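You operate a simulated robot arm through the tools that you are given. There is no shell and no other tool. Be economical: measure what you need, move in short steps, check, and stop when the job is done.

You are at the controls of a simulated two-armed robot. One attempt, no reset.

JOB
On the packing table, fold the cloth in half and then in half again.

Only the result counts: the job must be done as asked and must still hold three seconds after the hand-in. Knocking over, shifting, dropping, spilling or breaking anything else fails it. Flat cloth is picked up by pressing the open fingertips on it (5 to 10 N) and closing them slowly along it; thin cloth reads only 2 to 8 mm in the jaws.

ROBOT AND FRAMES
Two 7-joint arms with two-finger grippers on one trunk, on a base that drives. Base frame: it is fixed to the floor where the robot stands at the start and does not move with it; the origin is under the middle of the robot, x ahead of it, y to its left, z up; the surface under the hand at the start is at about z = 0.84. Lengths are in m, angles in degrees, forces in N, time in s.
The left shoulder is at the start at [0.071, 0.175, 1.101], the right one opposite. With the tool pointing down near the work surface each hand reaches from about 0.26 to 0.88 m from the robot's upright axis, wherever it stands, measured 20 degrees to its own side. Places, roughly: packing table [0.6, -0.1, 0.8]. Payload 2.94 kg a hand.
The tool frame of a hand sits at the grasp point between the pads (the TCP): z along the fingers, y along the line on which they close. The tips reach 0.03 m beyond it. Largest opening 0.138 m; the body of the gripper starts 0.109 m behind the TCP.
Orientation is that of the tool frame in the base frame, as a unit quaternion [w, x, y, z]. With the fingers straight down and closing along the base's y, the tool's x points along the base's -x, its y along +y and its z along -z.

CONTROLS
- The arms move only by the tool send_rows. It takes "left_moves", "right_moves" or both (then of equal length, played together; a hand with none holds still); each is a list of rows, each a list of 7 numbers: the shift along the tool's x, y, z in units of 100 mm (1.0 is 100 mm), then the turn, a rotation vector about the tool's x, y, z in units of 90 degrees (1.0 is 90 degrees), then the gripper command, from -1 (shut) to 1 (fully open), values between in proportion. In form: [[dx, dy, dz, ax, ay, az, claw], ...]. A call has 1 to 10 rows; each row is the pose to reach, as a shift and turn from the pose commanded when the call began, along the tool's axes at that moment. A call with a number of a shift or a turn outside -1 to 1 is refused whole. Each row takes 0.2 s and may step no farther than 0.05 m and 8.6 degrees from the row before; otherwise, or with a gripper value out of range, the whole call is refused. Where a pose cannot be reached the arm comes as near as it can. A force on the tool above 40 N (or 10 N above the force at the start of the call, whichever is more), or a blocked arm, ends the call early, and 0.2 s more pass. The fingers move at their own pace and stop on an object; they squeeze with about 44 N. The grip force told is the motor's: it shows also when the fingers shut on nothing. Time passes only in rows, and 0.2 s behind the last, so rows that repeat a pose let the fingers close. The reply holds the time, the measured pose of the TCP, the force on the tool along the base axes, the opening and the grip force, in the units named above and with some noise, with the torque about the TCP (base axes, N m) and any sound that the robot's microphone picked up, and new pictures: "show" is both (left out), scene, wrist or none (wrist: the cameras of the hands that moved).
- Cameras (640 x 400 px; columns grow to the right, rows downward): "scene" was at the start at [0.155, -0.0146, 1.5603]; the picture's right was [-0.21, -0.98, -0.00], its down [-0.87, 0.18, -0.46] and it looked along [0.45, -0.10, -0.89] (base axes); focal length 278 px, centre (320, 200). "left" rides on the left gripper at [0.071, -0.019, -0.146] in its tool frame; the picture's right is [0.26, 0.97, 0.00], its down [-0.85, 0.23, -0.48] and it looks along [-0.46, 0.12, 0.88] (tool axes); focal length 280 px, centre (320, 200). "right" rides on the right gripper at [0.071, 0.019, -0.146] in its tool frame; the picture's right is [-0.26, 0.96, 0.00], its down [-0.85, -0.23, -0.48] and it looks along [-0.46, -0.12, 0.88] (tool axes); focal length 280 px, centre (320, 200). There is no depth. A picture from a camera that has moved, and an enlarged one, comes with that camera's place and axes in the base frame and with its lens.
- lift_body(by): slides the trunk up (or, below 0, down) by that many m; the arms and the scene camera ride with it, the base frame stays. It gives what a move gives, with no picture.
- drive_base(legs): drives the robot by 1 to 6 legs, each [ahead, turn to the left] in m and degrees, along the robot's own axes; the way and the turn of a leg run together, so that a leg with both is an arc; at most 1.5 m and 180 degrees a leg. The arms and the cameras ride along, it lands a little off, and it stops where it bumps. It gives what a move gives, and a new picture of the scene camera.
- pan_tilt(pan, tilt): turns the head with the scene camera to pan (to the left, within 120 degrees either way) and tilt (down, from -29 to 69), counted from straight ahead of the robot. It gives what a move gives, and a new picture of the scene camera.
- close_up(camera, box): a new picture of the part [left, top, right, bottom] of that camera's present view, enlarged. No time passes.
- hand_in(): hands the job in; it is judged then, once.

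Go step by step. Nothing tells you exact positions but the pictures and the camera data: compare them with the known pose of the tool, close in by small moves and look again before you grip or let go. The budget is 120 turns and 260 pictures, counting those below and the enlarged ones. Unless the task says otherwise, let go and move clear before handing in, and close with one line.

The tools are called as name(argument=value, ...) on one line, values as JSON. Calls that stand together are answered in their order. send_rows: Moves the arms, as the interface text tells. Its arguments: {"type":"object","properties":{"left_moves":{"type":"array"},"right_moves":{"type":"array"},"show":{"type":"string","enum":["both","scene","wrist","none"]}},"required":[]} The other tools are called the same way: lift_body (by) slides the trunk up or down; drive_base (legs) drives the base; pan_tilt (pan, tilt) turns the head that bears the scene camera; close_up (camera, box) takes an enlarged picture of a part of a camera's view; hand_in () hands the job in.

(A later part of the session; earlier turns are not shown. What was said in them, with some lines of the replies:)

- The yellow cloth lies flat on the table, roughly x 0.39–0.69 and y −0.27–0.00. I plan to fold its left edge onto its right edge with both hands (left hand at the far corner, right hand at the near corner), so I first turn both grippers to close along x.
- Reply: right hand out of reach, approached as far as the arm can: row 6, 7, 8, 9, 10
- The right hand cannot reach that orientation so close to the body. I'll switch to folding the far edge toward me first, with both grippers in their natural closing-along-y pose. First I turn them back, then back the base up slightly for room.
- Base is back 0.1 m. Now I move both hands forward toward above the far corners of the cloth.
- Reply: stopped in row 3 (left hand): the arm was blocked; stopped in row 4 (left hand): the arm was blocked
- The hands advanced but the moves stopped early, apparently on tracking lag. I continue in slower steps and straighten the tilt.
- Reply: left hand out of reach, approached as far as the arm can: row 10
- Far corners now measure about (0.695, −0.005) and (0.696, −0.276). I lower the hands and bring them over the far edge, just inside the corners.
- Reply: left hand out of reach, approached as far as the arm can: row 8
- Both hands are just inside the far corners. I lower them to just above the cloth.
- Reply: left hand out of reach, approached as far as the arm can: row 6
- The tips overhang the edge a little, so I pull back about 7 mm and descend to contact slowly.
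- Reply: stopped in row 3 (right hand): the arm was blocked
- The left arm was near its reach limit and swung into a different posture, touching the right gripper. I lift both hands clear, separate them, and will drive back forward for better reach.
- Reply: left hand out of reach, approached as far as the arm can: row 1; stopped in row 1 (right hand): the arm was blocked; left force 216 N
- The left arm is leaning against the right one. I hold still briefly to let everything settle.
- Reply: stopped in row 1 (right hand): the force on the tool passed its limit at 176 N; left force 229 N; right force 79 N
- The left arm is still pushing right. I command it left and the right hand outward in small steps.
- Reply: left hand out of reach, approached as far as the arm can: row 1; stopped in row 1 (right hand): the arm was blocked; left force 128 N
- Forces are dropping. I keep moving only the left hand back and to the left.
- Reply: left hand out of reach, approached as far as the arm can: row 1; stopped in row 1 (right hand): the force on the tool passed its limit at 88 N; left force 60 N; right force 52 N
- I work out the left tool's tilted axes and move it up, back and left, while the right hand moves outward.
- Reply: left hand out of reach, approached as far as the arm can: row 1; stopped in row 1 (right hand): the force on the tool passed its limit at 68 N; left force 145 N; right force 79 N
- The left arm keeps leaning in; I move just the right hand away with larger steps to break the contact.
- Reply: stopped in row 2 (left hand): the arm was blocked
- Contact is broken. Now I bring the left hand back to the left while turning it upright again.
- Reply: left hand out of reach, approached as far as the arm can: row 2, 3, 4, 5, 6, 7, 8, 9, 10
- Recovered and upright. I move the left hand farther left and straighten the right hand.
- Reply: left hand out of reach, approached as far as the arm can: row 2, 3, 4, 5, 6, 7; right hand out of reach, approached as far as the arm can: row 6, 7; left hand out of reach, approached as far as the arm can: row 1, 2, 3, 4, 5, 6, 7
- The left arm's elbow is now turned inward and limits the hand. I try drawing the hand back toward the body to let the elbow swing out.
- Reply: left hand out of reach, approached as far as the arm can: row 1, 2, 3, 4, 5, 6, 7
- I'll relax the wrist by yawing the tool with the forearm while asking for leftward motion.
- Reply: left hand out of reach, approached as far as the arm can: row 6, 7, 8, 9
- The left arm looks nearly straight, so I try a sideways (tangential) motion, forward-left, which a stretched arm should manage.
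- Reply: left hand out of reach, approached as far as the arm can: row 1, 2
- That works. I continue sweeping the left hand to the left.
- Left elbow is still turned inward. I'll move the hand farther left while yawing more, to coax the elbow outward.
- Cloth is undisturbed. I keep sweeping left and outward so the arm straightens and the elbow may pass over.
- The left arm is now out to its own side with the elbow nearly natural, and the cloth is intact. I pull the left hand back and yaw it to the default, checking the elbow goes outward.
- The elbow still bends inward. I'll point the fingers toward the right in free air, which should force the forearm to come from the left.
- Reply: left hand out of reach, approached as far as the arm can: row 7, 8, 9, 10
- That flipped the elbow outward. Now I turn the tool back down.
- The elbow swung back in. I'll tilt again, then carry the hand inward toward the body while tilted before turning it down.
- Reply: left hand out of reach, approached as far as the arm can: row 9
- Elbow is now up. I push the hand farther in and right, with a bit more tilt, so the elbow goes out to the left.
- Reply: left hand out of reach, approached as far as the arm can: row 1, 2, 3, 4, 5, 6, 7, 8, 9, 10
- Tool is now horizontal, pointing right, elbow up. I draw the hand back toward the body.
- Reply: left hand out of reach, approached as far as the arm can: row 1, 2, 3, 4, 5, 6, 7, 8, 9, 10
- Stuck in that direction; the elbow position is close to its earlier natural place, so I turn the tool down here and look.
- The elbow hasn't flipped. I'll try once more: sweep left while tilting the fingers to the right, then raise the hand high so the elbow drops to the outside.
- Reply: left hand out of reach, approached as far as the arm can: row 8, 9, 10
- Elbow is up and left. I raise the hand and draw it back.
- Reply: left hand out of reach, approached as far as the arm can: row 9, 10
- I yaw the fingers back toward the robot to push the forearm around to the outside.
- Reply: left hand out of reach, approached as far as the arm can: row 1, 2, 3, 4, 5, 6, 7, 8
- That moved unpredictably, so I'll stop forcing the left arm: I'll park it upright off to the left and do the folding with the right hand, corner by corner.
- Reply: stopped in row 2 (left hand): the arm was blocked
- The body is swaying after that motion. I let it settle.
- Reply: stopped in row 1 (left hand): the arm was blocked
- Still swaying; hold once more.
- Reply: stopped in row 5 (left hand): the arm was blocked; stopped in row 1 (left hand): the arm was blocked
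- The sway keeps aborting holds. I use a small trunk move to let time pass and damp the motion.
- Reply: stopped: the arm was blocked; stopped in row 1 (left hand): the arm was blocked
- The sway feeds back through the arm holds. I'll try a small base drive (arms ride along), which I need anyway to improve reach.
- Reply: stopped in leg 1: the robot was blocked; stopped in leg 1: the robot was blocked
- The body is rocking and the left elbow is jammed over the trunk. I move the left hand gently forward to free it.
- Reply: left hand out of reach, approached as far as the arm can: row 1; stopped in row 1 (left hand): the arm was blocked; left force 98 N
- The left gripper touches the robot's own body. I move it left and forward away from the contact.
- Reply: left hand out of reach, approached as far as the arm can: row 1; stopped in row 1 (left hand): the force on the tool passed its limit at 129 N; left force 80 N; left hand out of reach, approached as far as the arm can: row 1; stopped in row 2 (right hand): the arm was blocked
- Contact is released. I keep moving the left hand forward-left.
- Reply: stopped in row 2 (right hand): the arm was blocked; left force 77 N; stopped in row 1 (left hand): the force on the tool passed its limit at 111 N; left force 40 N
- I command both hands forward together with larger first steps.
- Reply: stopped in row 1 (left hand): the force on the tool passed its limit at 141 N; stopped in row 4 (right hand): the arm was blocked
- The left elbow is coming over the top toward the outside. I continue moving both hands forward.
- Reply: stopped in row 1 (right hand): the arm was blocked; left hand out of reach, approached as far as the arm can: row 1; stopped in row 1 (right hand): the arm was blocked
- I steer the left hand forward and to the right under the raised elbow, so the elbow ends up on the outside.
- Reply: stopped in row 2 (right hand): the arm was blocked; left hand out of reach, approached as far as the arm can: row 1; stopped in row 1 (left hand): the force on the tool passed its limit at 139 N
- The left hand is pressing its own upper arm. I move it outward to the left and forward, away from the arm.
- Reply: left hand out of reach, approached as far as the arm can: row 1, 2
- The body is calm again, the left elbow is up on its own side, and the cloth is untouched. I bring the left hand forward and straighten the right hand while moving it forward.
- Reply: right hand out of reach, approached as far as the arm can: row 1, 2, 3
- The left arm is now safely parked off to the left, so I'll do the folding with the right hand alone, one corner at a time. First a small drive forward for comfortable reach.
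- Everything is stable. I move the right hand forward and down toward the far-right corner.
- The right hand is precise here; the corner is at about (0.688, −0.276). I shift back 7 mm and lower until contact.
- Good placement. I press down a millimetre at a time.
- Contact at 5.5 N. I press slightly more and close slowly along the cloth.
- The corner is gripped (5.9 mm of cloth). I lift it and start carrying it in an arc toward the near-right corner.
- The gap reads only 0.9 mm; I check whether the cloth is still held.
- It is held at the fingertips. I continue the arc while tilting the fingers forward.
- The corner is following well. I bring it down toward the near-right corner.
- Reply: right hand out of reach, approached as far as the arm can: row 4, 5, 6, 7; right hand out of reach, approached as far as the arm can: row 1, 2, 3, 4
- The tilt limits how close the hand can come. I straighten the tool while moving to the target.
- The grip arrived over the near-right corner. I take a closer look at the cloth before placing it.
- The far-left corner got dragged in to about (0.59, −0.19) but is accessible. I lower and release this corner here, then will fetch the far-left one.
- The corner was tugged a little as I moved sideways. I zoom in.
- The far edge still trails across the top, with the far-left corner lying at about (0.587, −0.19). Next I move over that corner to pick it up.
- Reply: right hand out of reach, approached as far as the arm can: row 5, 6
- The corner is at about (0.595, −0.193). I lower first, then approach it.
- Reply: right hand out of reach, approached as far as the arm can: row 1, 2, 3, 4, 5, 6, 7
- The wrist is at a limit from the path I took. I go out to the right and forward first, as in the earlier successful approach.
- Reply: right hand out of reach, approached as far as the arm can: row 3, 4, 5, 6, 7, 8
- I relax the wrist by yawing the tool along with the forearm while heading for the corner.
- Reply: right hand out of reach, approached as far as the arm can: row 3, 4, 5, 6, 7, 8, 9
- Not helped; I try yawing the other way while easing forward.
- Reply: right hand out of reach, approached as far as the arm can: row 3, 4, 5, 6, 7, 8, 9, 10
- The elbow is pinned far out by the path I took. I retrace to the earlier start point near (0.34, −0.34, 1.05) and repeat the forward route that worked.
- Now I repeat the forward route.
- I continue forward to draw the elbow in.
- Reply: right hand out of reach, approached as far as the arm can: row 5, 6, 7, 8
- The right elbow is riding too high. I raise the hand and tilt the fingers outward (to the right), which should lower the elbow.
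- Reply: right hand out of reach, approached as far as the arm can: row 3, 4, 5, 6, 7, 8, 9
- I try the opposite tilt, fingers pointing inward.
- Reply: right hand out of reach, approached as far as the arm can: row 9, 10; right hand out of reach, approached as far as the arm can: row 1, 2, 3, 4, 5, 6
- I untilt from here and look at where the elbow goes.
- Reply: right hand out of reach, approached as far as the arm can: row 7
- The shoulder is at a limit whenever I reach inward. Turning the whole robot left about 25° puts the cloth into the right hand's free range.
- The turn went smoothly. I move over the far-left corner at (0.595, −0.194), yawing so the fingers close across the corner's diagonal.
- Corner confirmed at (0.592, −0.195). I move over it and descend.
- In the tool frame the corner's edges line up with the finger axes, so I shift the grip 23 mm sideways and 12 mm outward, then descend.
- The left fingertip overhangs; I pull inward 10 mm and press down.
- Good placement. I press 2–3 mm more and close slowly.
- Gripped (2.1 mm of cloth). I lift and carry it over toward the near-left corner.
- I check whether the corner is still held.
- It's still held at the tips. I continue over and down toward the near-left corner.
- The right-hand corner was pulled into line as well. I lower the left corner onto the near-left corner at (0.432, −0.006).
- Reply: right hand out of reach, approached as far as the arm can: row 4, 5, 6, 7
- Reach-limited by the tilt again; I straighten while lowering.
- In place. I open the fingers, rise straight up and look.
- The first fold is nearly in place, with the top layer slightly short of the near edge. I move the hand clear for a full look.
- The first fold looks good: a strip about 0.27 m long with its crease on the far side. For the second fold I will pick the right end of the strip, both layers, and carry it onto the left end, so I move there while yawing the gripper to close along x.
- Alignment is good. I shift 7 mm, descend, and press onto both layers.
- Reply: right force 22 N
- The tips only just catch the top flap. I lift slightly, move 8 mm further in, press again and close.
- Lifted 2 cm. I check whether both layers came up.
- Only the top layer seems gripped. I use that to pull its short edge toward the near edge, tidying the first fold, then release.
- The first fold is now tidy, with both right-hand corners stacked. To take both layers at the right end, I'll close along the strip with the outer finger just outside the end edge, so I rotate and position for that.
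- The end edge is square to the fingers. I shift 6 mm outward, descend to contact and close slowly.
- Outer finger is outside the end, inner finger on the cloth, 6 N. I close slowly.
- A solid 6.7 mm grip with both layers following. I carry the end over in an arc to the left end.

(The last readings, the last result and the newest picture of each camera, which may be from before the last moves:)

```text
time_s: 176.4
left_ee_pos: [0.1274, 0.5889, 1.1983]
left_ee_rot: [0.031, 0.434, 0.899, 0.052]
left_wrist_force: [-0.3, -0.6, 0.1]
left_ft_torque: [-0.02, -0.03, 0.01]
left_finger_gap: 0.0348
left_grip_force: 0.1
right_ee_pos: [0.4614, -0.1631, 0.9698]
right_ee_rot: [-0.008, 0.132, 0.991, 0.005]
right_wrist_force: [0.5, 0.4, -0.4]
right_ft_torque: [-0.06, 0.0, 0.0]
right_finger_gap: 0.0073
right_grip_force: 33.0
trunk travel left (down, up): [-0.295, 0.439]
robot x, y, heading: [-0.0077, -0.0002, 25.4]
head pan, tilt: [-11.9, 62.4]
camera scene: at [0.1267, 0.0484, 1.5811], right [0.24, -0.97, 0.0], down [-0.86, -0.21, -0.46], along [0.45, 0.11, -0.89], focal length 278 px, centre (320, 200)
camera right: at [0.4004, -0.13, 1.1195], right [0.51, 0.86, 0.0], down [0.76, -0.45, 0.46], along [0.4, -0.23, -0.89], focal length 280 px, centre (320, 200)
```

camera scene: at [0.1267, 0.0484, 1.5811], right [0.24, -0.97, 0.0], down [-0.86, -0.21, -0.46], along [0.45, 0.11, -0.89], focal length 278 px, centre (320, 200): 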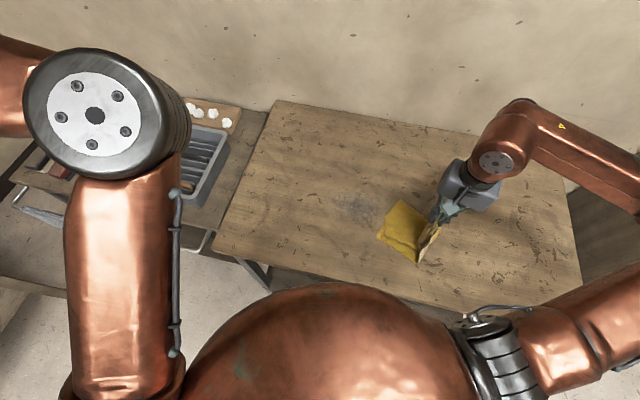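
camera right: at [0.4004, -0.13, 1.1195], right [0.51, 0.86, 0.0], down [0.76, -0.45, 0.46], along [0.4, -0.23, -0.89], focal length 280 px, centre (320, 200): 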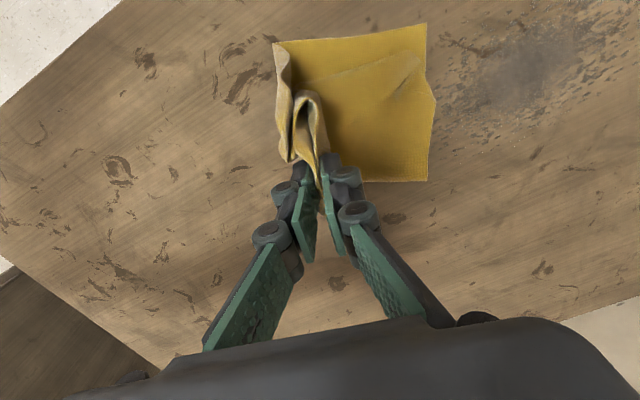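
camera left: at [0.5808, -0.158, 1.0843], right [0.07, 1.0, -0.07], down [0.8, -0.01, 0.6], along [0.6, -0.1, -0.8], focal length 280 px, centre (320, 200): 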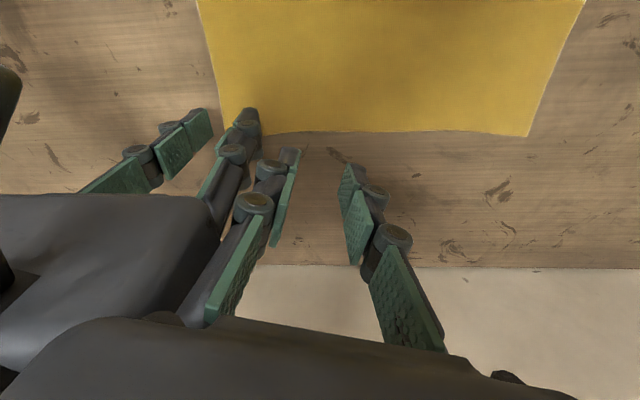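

Very clean: the right half is up and the remaining half forms a neat square. I continue over and lower onto the left end.

send_rows(right_moves=[[-0.01, 0.12, 0.03, 0, 0, 0, -1], [-0.02, 0.24, 0.07, 0, 0, 0, -1], [-0.03, 0.36, 0.13, 0, 0, 0, -1], [-0.04, 0.48, 0.2, 0, 0, 0, -1], [-0.05, 0.6, 0.3, 0, 0, 0, -1], [-0.06, 0.7, 0.42, 0, 0, 0, -1], [-0.07, 0.78, 0.55, 0, 0, 0, -1], [-0.07, 0.84, 0.68, 0, 0, 0, -1], [-0.07, 0.88, 0.78, 0, 0, 0, -1], [-0.07, 0.9, 0.84, 0, 0, 0, -1]], show="both")

```text
time_s: 178.6
left_ee_pos: [0.1283, 0.5884, 1.1989]
left_ee_rot: [0.03, 0.435, 0.899, 0.053]
left_wrist_force: [-0.7, -0.5, 0.2]
left_ft_torque: [0.02, -0.01, -0.02]
left_finger_gap: 0.0344
left_grip_force: 0.0
right_ee_pos: [0.491, -0.0784, 0.8865]
right_ee_rot: [-0.008, 0.132, 0.991, 0.007]
right_wrist_force: [-0.3, 0.4, -0.5]
right_ft_torque: [-0.08, 0.01, -0.01]
right_finger_gap: 0.0071
right_grip_force: 33.2
trunk travel left (down, up): [-0.295, 0.439]
robot x, y, heading: [-0.0057, 0.0018, 25.7]
head pan, tilt: [-11.9, 62.4]
camera scene: at [0.1272, 0.0477, 1.581], right [0.24, -0.97, 0.0], down [-0.86, -0.21, -0.46], along [0.45, 0.11, -0.89], focal length 278 px, centre (320, 200)
camera right: at [0.4293, -0.0445, 1.0354], right [0.51, 0.86, 0.0], down [0.77, -0.45, 0.46], along [0.4, -0.23, -0.89], focal length 280 px, centre (320, 200)
```

scene: 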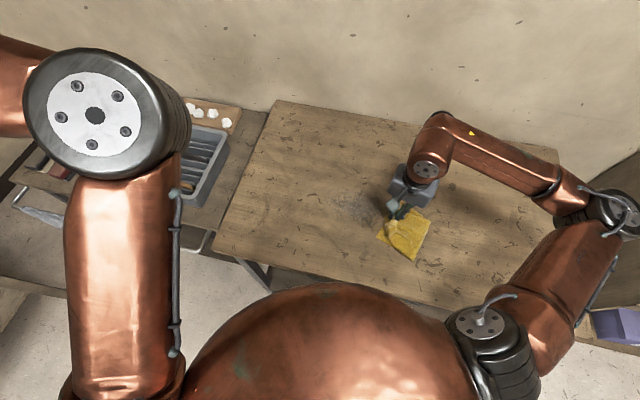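
right: 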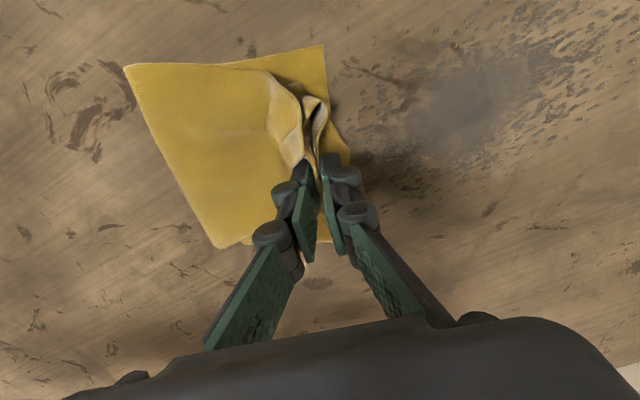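

Excellent alignment. I lower a few millimetres, open, and rise straight up.

send_rows(right_moves=[[0, 0.05, 0.05, 0, 0, 0, -1], [0, 0.05, 0.06, 0, 0, 0, -0.85], [0, 0.05, 0.06, 0, 0, 0, -0.7], [0, 0.05, 0.06, 0, 0, 0, -0.5], [0, 0.05, 0.06, 0, 0, 0, -0.3], [0, 0.05, -0.05, 0, 0, 0, -0.3], [0, 0.05, -0.2, 0, 0, 0, -0.3], [0, 0.05, -0.4, 0, 0, 0, -0.3], [0, 0.05, -0.6, 0, 0, 0, -0.3], [0, 0.05, -0.8, 0, 0, 0, -0.3]], show="wrist")

send_rows(right_moves=[[0, -0.15, 0, 0, 0, 0, -0.3], [0, -0.3, 0, 0, 0, 0, -0.3], [-0.05, -0.45, 0, 0, 0, 0, -0.3], [-0.1, -0.6, 0, 0, 0, 0, -0.3], [-0.15, -0.75, 0, 0, 0, 0, -0.3], [-0.2, -0.9, 0, 0, 0, 0, -0.3], [-0.3, -1, 0, 0, 0, 0, -0.3]], show="wrist")

close_up(camera="scene", box=[350, 180, 480, 280])

```text
time_s: 180.8
left_ee_pos: [0.1287, 0.5875, 1.199]
left_ee_rot: [0.03, 0.434, 0.899, 0.054]
left_wrist_force: [-0.8, -0.4, 0.3]
left_ft_torque: [-0.01, -0.02, -0.03]
left_finger_gap: 0.0345
left_grip_force: 0.1
right_ee_pos: [0.4927, -0.0758, 0.9668]
right_ee_rot: [-0.008, 0.133, 0.991, 0.006]
right_wrist_force: [0.0, -0.1, 0.2]
right_ft_torque: [0.01, 0.02, -0.03]
right_finger_gap: 0.0482
right_grip_force: 0.1
trunk travel left (down, up): [-0.295, 0.439]
robot x, y, heading: [-0.0056, -0.0008, 25.5]
head pan, tilt: [-11.9, 62.4]
camera right: at [0.4317, -0.0414, 1.1164], right [0.51, 0.86, 0.0], down [0.77, -0.45, 0.46], along [0.4, -0.23, -0.89], focal length 280 px, centre (320, 200)
```

right: 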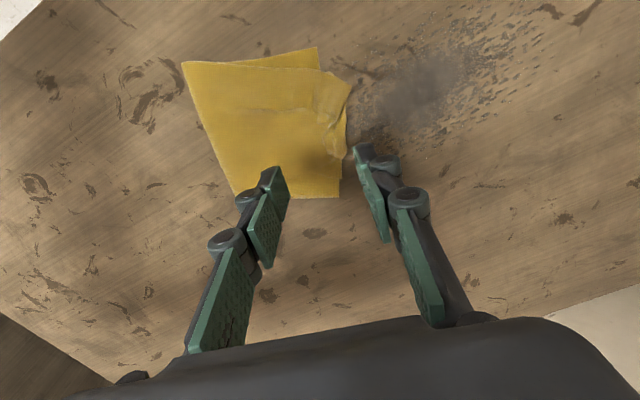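

```text
time_s: 182.4
left_ee_pos: [0.1284, 0.5876, 1.1976]
left_ee_rot: [0.03, 0.434, 0.899, 0.053]
left_wrist_force: [0.3, -0.8, 0.3]
left_ft_torque: [-0.02, -0.02, -0.01]
left_finger_gap: 0.0343
left_grip_force: 0.1
right_ee_pos: [0.4961, -0.1808, 0.9661]
right_ee_rot: [-0.008, 0.131, 0.991, 0.006]
right_wrist_force: [-0.6, -0.4, 0.0]
right_ft_torque: [0.02, 0.04, 0.0]
right_finger_gap: 0.0483
right_grip_force: 0.1
trunk travel left (down, up): [-0.295, 0.439]
robot x, y, heading: [-0.0049, -0.0003, 25.4]
head pan, tilt: [-11.9, 62.4]
camera right: at [0.4346, -0.1467, 1.1148], right [0.5, 0.86, 0.0], down [0.77, -0.45, 0.46], along [0.4, -0.23, -0.89], focal length 280 px, centre (320, 200)
```

right: 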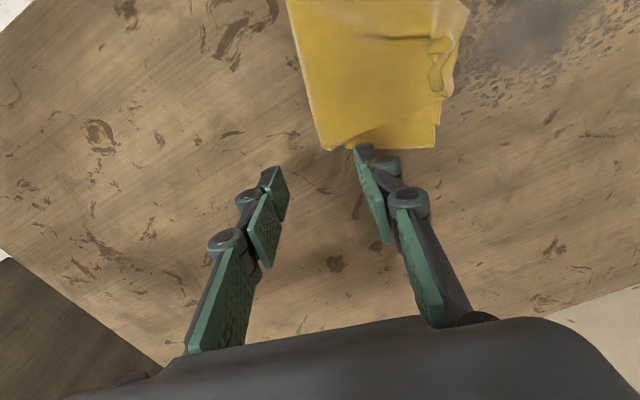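

```text
4.00 times, centred on (415, 230) of scene
camera zoom: at [0.1277, 0.047, 1.581], right [0.24, -0.97, 0.0], down [-0.86, -0.21, -0.46], along [0.45, 0.11, -0.89], focal length 1114 px, centre (-60, 80)
```

zoom: 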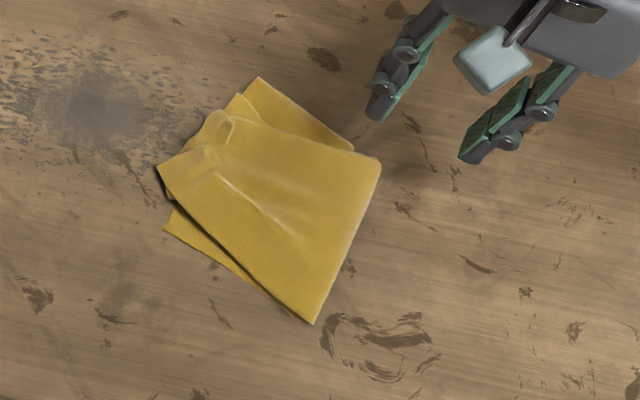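

The cloth now lies folded in half and in half again as a compact four-layer stack of roughly quarter size, resting flat, and both hands are clear of it. I hand in.

hand_in()

```text
The job is handed in.
```

The cloth on the packing table is folded in half and then in half again. It lies flat as a four-layer stack about 0.14 m across, with slightly uneven edges and a small crease on top. Both grippers are open and clear of it, and the job is handed in.
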